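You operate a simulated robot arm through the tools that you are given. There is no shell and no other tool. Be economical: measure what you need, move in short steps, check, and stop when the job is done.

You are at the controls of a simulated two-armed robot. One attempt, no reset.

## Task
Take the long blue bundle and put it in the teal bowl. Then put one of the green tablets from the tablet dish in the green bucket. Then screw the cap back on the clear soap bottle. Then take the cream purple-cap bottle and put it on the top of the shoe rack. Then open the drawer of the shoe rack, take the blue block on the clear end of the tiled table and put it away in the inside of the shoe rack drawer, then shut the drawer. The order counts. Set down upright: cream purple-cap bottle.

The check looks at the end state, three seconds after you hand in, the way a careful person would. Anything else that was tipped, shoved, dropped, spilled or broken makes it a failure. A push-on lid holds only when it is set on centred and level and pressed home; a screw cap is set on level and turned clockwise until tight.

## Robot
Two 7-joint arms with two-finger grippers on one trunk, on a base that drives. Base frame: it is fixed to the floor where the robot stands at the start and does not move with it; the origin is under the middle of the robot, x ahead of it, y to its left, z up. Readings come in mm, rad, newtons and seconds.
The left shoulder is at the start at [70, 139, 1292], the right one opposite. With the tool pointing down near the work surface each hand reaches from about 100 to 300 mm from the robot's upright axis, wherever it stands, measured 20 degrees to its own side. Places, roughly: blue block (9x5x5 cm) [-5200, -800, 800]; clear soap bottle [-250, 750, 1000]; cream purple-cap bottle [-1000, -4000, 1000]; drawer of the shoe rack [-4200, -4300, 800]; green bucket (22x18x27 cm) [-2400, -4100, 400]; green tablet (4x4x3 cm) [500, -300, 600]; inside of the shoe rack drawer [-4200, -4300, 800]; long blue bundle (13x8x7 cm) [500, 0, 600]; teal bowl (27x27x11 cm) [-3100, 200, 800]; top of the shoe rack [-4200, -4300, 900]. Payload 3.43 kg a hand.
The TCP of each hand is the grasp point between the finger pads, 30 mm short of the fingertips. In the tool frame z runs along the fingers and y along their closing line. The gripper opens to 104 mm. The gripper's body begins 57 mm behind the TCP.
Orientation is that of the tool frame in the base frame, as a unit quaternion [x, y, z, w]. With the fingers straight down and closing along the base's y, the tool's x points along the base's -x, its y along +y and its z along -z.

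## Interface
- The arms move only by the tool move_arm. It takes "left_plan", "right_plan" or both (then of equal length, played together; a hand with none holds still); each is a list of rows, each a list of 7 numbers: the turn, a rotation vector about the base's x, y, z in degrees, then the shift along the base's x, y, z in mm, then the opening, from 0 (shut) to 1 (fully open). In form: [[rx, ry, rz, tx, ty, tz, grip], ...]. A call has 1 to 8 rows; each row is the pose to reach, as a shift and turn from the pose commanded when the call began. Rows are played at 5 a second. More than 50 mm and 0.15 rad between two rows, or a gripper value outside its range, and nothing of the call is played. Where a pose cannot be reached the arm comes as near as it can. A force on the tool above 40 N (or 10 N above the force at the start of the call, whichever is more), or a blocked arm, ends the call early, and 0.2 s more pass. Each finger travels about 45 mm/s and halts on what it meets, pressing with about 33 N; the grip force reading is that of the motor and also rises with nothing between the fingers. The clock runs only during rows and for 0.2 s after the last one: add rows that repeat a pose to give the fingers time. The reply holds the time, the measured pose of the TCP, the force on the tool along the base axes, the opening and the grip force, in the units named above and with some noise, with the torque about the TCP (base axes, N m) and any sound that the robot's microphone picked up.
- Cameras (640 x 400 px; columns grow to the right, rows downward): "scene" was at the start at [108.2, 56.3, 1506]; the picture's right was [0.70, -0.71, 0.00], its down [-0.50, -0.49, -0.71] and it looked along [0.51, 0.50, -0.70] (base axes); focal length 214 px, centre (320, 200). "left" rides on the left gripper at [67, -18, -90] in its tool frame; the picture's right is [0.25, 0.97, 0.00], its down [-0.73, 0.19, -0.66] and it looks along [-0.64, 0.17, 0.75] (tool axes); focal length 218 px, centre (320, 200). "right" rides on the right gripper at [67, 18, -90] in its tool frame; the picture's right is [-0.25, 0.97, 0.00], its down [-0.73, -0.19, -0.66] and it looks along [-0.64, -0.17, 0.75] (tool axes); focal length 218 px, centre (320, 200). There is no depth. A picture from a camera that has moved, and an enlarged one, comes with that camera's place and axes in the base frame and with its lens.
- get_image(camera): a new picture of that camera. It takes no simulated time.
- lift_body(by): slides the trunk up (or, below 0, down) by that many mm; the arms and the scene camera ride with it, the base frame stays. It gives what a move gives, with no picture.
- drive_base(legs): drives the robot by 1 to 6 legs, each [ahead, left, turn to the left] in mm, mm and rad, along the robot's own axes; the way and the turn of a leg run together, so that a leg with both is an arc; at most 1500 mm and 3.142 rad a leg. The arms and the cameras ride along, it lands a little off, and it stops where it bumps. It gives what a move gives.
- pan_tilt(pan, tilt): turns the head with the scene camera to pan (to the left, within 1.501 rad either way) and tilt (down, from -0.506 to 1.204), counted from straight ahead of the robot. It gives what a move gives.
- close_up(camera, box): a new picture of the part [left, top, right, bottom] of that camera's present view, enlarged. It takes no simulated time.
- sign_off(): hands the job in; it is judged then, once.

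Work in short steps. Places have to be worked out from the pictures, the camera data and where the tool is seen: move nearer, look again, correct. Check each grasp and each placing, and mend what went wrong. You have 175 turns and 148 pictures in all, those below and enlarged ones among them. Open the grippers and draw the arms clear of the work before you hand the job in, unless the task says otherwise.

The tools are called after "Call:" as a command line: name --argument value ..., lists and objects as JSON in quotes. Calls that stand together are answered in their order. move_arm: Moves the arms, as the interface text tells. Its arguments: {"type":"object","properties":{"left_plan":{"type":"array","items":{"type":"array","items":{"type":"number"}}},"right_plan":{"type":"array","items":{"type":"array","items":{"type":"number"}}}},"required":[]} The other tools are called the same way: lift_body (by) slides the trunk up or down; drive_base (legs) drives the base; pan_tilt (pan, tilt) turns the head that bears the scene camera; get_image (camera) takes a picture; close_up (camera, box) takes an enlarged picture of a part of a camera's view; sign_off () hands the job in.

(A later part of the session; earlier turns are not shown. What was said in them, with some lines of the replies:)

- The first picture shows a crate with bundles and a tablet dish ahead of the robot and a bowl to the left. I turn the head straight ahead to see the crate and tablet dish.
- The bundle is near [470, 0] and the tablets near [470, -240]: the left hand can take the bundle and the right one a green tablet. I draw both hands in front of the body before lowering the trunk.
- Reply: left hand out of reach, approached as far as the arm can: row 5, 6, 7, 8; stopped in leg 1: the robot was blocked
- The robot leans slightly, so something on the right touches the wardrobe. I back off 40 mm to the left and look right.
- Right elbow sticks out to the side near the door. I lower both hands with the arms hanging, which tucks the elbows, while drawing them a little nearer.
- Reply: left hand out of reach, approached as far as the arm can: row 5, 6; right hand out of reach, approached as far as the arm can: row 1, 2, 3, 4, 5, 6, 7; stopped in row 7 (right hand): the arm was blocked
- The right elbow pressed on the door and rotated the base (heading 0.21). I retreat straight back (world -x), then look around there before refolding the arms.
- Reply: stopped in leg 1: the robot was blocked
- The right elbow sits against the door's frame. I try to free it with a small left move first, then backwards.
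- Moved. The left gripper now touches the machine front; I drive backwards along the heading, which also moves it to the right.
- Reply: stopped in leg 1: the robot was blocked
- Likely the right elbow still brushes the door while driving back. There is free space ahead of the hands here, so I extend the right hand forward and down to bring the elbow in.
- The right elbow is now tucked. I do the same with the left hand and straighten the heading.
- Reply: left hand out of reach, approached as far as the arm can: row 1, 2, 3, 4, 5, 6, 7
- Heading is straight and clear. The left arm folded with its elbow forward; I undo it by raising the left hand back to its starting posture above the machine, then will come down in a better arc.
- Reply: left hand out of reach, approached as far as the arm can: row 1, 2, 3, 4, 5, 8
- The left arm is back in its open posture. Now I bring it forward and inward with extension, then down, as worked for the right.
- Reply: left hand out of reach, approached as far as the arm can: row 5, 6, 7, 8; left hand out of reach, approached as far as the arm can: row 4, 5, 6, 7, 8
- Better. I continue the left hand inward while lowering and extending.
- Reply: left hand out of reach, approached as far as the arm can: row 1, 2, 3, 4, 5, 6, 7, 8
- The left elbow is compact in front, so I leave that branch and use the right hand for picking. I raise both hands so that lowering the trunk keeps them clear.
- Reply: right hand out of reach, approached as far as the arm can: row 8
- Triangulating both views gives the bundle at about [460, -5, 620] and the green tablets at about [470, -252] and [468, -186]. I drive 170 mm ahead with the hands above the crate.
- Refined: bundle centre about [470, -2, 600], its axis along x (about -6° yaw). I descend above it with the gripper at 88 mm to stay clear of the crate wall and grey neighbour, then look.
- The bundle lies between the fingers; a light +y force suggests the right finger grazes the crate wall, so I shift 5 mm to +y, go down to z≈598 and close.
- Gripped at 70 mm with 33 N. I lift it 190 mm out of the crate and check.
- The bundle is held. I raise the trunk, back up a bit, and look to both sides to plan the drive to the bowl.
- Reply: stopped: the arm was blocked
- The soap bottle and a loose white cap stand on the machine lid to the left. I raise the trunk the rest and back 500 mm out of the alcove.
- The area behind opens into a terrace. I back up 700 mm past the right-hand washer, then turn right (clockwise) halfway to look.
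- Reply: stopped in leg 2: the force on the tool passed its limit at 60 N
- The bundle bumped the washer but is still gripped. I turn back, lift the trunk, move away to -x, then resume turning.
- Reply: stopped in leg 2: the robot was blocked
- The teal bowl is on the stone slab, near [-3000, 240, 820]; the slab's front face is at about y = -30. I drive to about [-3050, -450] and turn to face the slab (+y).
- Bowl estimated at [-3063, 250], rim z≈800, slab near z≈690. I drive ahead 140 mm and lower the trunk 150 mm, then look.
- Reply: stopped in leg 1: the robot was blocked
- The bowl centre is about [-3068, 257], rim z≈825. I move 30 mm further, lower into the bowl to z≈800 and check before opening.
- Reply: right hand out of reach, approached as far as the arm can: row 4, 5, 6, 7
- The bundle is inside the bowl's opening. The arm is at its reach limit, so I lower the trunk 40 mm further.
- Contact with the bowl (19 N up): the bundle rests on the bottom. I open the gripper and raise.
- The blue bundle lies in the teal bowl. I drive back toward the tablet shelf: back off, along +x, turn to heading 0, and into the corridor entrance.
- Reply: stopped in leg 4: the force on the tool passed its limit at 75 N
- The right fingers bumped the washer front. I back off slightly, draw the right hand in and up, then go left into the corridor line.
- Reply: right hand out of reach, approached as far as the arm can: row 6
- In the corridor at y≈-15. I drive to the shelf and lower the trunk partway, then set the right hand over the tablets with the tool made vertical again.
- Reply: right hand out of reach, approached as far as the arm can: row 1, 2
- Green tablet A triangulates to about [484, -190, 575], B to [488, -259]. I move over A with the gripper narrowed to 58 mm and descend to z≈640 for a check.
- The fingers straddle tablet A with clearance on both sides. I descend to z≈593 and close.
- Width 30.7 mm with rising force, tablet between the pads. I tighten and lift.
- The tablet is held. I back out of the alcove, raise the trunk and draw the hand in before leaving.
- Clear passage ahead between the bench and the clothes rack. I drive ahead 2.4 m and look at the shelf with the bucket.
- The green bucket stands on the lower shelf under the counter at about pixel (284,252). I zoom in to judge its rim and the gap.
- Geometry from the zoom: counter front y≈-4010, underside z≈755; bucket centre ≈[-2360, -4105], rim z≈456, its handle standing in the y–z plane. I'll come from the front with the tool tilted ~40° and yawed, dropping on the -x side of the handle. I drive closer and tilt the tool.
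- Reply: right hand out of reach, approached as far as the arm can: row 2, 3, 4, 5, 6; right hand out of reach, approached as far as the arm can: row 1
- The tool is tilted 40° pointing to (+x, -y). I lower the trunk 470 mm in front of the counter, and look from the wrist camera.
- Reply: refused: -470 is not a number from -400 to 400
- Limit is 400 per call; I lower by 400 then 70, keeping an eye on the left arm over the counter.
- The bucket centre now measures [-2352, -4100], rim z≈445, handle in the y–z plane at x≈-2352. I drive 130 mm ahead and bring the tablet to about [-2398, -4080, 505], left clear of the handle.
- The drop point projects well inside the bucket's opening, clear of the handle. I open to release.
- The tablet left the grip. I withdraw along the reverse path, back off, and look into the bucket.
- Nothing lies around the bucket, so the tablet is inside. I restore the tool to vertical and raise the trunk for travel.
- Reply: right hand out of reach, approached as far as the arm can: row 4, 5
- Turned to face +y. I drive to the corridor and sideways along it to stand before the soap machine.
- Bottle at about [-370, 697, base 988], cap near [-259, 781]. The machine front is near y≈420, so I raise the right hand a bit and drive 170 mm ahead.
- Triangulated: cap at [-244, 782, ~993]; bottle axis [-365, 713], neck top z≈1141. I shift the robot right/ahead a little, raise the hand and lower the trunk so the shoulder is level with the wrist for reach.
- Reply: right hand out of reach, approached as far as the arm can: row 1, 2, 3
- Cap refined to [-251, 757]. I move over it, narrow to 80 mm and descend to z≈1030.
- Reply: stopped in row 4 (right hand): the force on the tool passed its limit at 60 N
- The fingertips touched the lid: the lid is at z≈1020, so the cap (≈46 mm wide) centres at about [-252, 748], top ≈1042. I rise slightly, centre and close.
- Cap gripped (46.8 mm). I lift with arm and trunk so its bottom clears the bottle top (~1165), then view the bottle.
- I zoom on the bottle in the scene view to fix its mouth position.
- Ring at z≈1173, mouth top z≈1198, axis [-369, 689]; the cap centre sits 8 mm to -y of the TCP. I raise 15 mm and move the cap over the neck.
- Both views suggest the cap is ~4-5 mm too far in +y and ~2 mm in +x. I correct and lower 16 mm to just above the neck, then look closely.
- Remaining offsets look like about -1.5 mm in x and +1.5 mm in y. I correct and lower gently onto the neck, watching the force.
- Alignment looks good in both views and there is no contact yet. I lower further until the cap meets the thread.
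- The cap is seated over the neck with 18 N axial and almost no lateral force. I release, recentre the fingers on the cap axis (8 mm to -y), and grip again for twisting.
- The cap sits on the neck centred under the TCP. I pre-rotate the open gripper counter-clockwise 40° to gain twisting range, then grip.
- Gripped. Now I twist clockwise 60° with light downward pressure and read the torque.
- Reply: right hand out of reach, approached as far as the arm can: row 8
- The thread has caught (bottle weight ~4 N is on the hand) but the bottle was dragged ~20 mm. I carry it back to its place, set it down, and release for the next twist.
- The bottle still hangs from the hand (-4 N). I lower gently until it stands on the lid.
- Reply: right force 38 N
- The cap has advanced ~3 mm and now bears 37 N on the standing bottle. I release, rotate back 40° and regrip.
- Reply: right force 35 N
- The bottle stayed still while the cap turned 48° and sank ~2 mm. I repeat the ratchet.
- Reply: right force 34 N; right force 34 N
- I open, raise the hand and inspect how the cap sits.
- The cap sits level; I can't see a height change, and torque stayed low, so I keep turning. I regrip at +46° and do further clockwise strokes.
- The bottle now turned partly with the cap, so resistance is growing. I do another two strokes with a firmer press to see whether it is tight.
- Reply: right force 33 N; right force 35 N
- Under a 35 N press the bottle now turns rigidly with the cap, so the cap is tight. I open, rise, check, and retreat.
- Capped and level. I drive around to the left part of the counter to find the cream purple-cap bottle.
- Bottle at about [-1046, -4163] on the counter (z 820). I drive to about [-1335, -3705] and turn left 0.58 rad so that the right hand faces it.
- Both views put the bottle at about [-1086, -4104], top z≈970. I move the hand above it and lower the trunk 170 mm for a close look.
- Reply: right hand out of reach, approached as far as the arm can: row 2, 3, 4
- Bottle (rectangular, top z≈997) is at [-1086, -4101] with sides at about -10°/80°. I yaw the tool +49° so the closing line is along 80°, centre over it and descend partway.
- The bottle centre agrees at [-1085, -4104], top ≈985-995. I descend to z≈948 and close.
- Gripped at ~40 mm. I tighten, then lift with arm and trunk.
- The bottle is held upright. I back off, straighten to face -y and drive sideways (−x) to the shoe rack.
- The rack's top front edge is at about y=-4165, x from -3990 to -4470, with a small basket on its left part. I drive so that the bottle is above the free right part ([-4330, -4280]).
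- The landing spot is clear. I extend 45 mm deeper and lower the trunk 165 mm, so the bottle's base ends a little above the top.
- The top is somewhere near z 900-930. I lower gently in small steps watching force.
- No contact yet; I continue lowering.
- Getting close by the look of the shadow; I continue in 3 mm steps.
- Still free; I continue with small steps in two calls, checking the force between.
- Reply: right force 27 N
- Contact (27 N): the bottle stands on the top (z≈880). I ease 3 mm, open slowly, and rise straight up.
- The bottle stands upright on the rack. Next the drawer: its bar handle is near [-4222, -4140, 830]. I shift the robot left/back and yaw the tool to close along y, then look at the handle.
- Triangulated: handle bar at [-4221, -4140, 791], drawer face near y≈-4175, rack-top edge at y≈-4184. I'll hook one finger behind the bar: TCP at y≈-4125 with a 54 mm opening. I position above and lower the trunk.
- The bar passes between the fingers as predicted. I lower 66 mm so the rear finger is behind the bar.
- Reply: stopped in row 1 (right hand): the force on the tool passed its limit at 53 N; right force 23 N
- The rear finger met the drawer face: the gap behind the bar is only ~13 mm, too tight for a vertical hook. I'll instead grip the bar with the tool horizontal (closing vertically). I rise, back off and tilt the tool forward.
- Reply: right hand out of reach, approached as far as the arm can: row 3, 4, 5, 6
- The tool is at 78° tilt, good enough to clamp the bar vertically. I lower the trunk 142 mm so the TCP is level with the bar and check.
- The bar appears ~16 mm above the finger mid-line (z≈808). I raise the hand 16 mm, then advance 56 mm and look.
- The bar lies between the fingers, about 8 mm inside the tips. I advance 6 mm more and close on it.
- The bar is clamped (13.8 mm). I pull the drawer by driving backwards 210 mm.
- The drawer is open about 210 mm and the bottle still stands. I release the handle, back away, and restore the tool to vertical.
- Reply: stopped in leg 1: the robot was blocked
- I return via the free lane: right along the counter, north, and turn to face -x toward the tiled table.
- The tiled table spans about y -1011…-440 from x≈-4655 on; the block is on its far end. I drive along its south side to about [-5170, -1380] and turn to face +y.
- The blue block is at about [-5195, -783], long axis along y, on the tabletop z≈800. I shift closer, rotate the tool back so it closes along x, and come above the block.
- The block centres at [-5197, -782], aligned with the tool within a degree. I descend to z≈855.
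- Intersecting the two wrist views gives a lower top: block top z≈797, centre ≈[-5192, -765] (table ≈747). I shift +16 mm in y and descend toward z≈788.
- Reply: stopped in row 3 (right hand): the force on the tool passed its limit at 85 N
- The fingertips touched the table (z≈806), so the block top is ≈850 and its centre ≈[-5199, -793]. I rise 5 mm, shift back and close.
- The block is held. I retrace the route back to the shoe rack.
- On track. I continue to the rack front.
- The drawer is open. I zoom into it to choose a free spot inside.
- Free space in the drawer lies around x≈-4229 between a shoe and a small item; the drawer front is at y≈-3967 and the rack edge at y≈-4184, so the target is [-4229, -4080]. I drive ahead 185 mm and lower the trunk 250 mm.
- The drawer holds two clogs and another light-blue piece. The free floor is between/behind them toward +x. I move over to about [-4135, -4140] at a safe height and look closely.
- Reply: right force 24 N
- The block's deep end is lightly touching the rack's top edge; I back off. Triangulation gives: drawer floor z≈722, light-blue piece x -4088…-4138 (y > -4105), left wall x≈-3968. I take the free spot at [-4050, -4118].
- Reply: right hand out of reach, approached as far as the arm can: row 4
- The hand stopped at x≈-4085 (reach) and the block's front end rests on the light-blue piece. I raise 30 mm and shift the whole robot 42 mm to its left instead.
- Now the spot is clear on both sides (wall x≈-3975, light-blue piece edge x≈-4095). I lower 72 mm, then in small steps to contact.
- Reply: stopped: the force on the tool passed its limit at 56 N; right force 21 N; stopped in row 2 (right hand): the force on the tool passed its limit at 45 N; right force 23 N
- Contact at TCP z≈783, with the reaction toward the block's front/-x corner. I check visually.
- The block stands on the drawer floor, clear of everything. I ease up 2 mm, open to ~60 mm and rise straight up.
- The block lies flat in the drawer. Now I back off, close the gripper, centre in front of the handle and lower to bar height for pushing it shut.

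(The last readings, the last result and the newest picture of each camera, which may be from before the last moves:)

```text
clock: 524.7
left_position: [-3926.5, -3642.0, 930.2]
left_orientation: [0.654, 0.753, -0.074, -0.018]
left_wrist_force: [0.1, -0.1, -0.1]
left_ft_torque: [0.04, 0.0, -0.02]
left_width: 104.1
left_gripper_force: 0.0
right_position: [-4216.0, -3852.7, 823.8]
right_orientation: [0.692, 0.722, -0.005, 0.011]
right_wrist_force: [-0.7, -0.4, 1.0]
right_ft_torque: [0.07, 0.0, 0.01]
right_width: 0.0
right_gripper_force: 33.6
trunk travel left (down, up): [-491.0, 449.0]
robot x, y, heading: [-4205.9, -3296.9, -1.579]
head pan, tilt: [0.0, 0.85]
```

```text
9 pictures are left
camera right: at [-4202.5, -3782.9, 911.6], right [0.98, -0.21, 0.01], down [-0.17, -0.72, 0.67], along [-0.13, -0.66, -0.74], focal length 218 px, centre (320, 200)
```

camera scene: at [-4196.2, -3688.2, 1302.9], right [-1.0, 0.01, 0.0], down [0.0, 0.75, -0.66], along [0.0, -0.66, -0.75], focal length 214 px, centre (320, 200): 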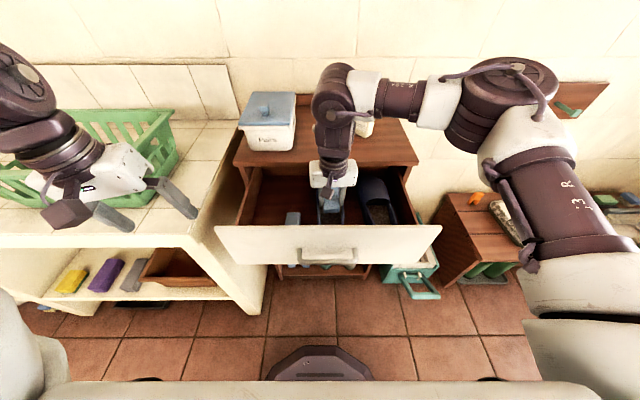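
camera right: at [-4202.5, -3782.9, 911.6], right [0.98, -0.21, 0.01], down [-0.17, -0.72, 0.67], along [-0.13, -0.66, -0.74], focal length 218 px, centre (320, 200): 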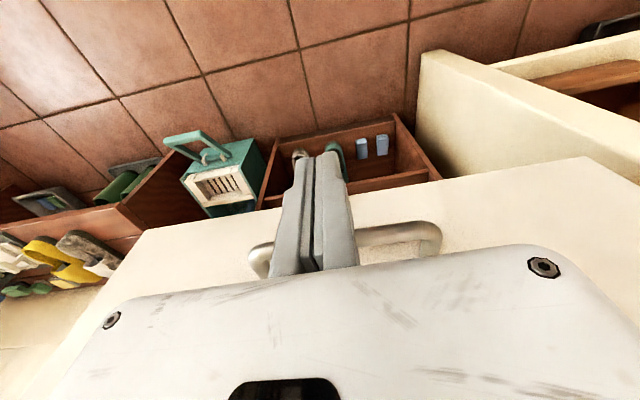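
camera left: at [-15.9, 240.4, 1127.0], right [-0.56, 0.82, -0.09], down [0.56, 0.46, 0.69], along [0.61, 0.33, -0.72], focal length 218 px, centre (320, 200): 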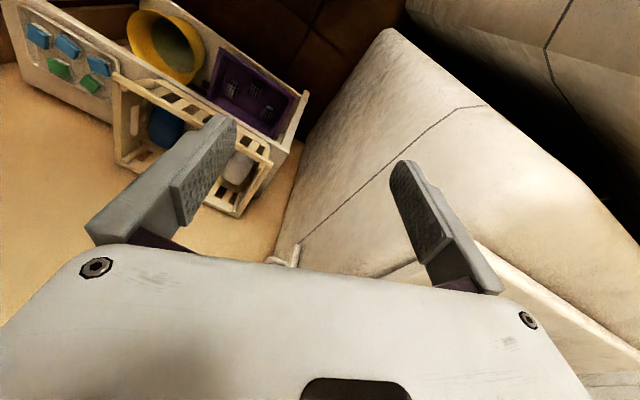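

The closed fingers are in front of the bar. I push by driving ahead in stages.

Call:
drive_base --legs '[[200, 0, 0]]'

Call:
drive_base --legs '[[55, 0, 0]]'

Call:
get_image --camera "scene"

```text
clock: 526.3
left_position: [-3926.7, -3841.3, 929.5]
left_orientation: [0.652, 0.754, -0.074, -0.018]
left_wrist_force: [0.4, 0.7, 0.2]
left_ft_torque: [0.0, -0.03, -0.01]
left_width: 103.8
left_gripper_force: 0.0
right_position: [-4216.0, -4052.1, 823.4]
right_orientation: [0.69, 0.723, -0.004, 0.011]
right_wrist_force: [0.7, -0.4, -1.0]
right_ft_torque: [0.0, -0.03, 0.02]
right_width: 0.0
right_gripper_force: 34.7
trunk travel left (down, up): [-491.0, 449.0]
robot x, y, heading: [-4207.5, -3493.1, -1.577]
head pan, tilt: [0.0, 0.85]
```

```text
clock: 527.2
left_position: [-3926.6, -3898.6, 930.4]
left_orientation: [0.653, 0.754, -0.074, -0.019]
left_wrist_force: [0.1, 0.6, -0.3]
left_ft_torque: [0.06, 0.01, 0.01]
left_width: 104.0
left_gripper_force: 0.1
right_position: [-4217.4, -4108.9, 823.1]
right_orientation: [0.692, 0.722, -0.005, 0.011]
right_wrist_force: [0.1, -1.2, -0.6]
right_ft_torque: [0.01, 0.0, -0.01]
right_width: 0.0
right_gripper_force: 34.7
trunk travel left (down, up): [-491.0, 449.0]
robot x, y, heading: [-4210.7, -3548.5, -1.58]
head pan, tilt: [0.0, 0.85]
```

```text
8 pictures are left
camera scene: at [-4208.2, -3679.8, 1203.7], right [-1.0, 0.01, 0.0], down [0.0, 0.75, -0.66], along [0.0, -0.66, -0.75], focal length 214 px, centre (320, 200)
```

scene: 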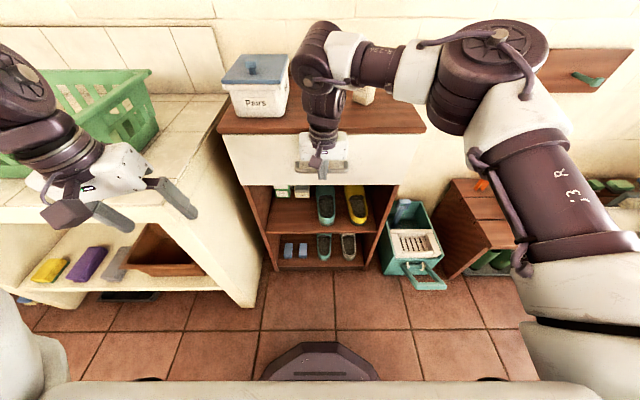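

Almost shut. I push on until resistance shows.

Call:
drive_base --legs '[[25, 0, 0]]'

Call:
close_up --camera "scene" --box '[210, 80, 440, 210]'

```text
clock: 528.1
left_position: [-3927.2, -3911.7, 931.3]
left_orientation: [0.652, 0.754, -0.076, -0.017]
left_wrist_force: [0.8, -0.2, 0.1]
left_ft_torque: [-0.02, 0.01, 0.01]
left_width: 103.9
left_gripper_force: 0.0
right_position: [-4217.0, -4112.7, 823.4]
right_orientation: [0.689, 0.725, 0.004, 0.0]
right_wrist_force: [0.2, 12.5, 2.8]
right_ft_torque: [0.12, 0.02, -0.02]
right_width: 0.2
right_gripper_force: 34.8
trunk travel left (down, up): [-491.0, 449.0]
robot x, y, heading: [-4206.9, -3568.4, -1.577]
head pan, tilt: [0.0, 0.85]
stopped in leg 1: the force on the tool passed its limit at 59 N (the readings are from after the stop); the commanded pose is now the measured one
```

```text
2.78 times, centred on (325, 145) of scene
camera zoom: at [-4208.6, -3692.4, 1204.1], right [-1.0, 0.01, 0.0], down [0.0, 0.75, -0.66], along [0.0, -0.66, -0.75], focal length 597 px, centre (306, 353)
```

zoom: 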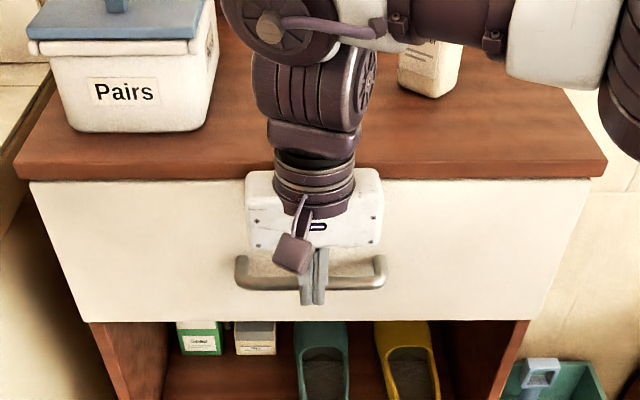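

The drawer is shut (59 N end stop, front flush under the top). I back away, open the gripper, and take a final look.

Call:
drive_base --legs '[[-200, 0, 0]]'

Call:
move_arm --right_plan '[[0, 0, 0, 0, 0, 10, 0.4], [0, 0, 0, 0, 0, 20, 0.8], [0, 0, 0, 0, 0, 30, 1], [0, 0, 0, 0, 0, 30, 1]]'

Call:
lift_body --by 250

Call:
get_image --camera "scene"

```text
clock: 529.7
left_position: [-3925.1, -3712.2, 931.3]
left_orientation: [0.652, 0.754, -0.076, -0.017]
left_wrist_force: [0.0, 0.8, 0.6]
left_ft_torque: [-0.02, -0.02, -0.01]
left_width: 104.0
left_gripper_force: 0.1
right_position: [-4214.8, -3914.9, 821.1]
right_orientation: [0.689, 0.725, 0.003, 0.001]
right_wrist_force: [0.3, 0.3, 0.5]
right_ft_torque: [0.01, -0.02, 0.01]
right_width: 0.2
right_gripper_force: 34.9
trunk travel left (down, up): [-491.0, 449.0]
robot x, y, heading: [-4204.0, -3364.5, -1.574]
head pan, tilt: [0.0, 0.85]
```

```text
clock: 530.7
left_position: [-3925.8, -3713.4, 930.6]
left_orientation: [0.653, 0.754, -0.074, -0.019]
left_wrist_force: [0.5, 0.4, -0.1]
left_ft_torque: [-0.01, 0.0, 0.0]
left_width: 104.1
left_gripper_force: 0.2
right_position: [-4214.8, -3917.3, 851.7]
right_orientation: [0.689, 0.725, 0.002, 0.001]
right_wrist_force: [0.2, -0.6, 0.2]
right_ft_torque: [0.01, 0.01, -0.04]
right_width: 85.4
right_gripper_force: 0.1
trunk travel left (down, up): [-491.0, 449.0]
robot x, y, heading: [-4206.6, -3362.3, -1.578]
head pan, tilt: [0.0, 0.85]
```

```text
clock: 533.3
left_position: [-3925.8, -3711.4, 1180.9]
left_orientation: [0.652, 0.754, -0.074, -0.019]
left_wrist_force: [1.0, 0.2, 0.0]
left_ft_torque: [0.04, 0.01, -0.02]
left_width: 104.1
left_gripper_force: 0.1
right_position: [-4215.7, -3915.7, 1101.4]
right_orientation: [0.689, 0.725, 0.003, 0.001]
right_wrist_force: [-0.4, 0.4, 0.0]
right_ft_torque: [0.0, -0.01, 0.0]
right_width: 104.1
right_gripper_force: 0.0
trunk travel left (down, up): [-741.0, 199.0]
robot x, y, heading: [-4208.0, -3365.6, -1.579]
head pan, tilt: [0.0, 0.85]
```

```text
6 pictures are left
camera scene: at [-4207.1, -3494.4, 1453.8], right [-1.0, 0.01, 0.0], down [0.0, 0.75, -0.66], along [0.0, -0.66, -0.75], focal length 214 px, centre (320, 200)
```

scene: 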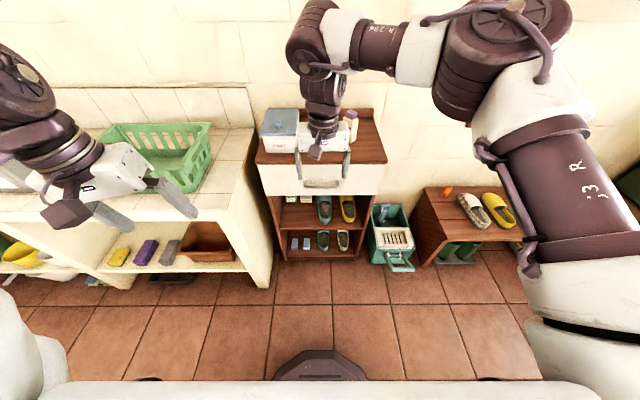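

The drawer is shut, the bottle stands upright on the rack, both grippers are open and clear of the work, so I hand in.

Call:
sign_off

```text
The job is handed in.
```

I handed in the job with every step done in the order you gave, but I could not fully confirm three points.

- **Blue bundle:** it lies in the teal bowl.
- **Green tablet:** I dropped it into the green bucket. I could not see it inside, but nothing lay around the bucket afterwards.
- **Soap bottle cap:** it is on level. I turned it until the bottle itself turned with the cap, so it felt tight. The bottle ended up in about its old place with the label facing another way.
- **Purple-cap bottle:** it stands upright on the top of the shoe rack.
- **Blue block:** it lies flat in the drawer beside the shoes already there, and the drawer is shut.

The robot bumped the dark door, a washer and its surroundings a few times. It was also stopped once while backing up near the clothes racks. I saw nothing move, but I did not look behind it at the racks.
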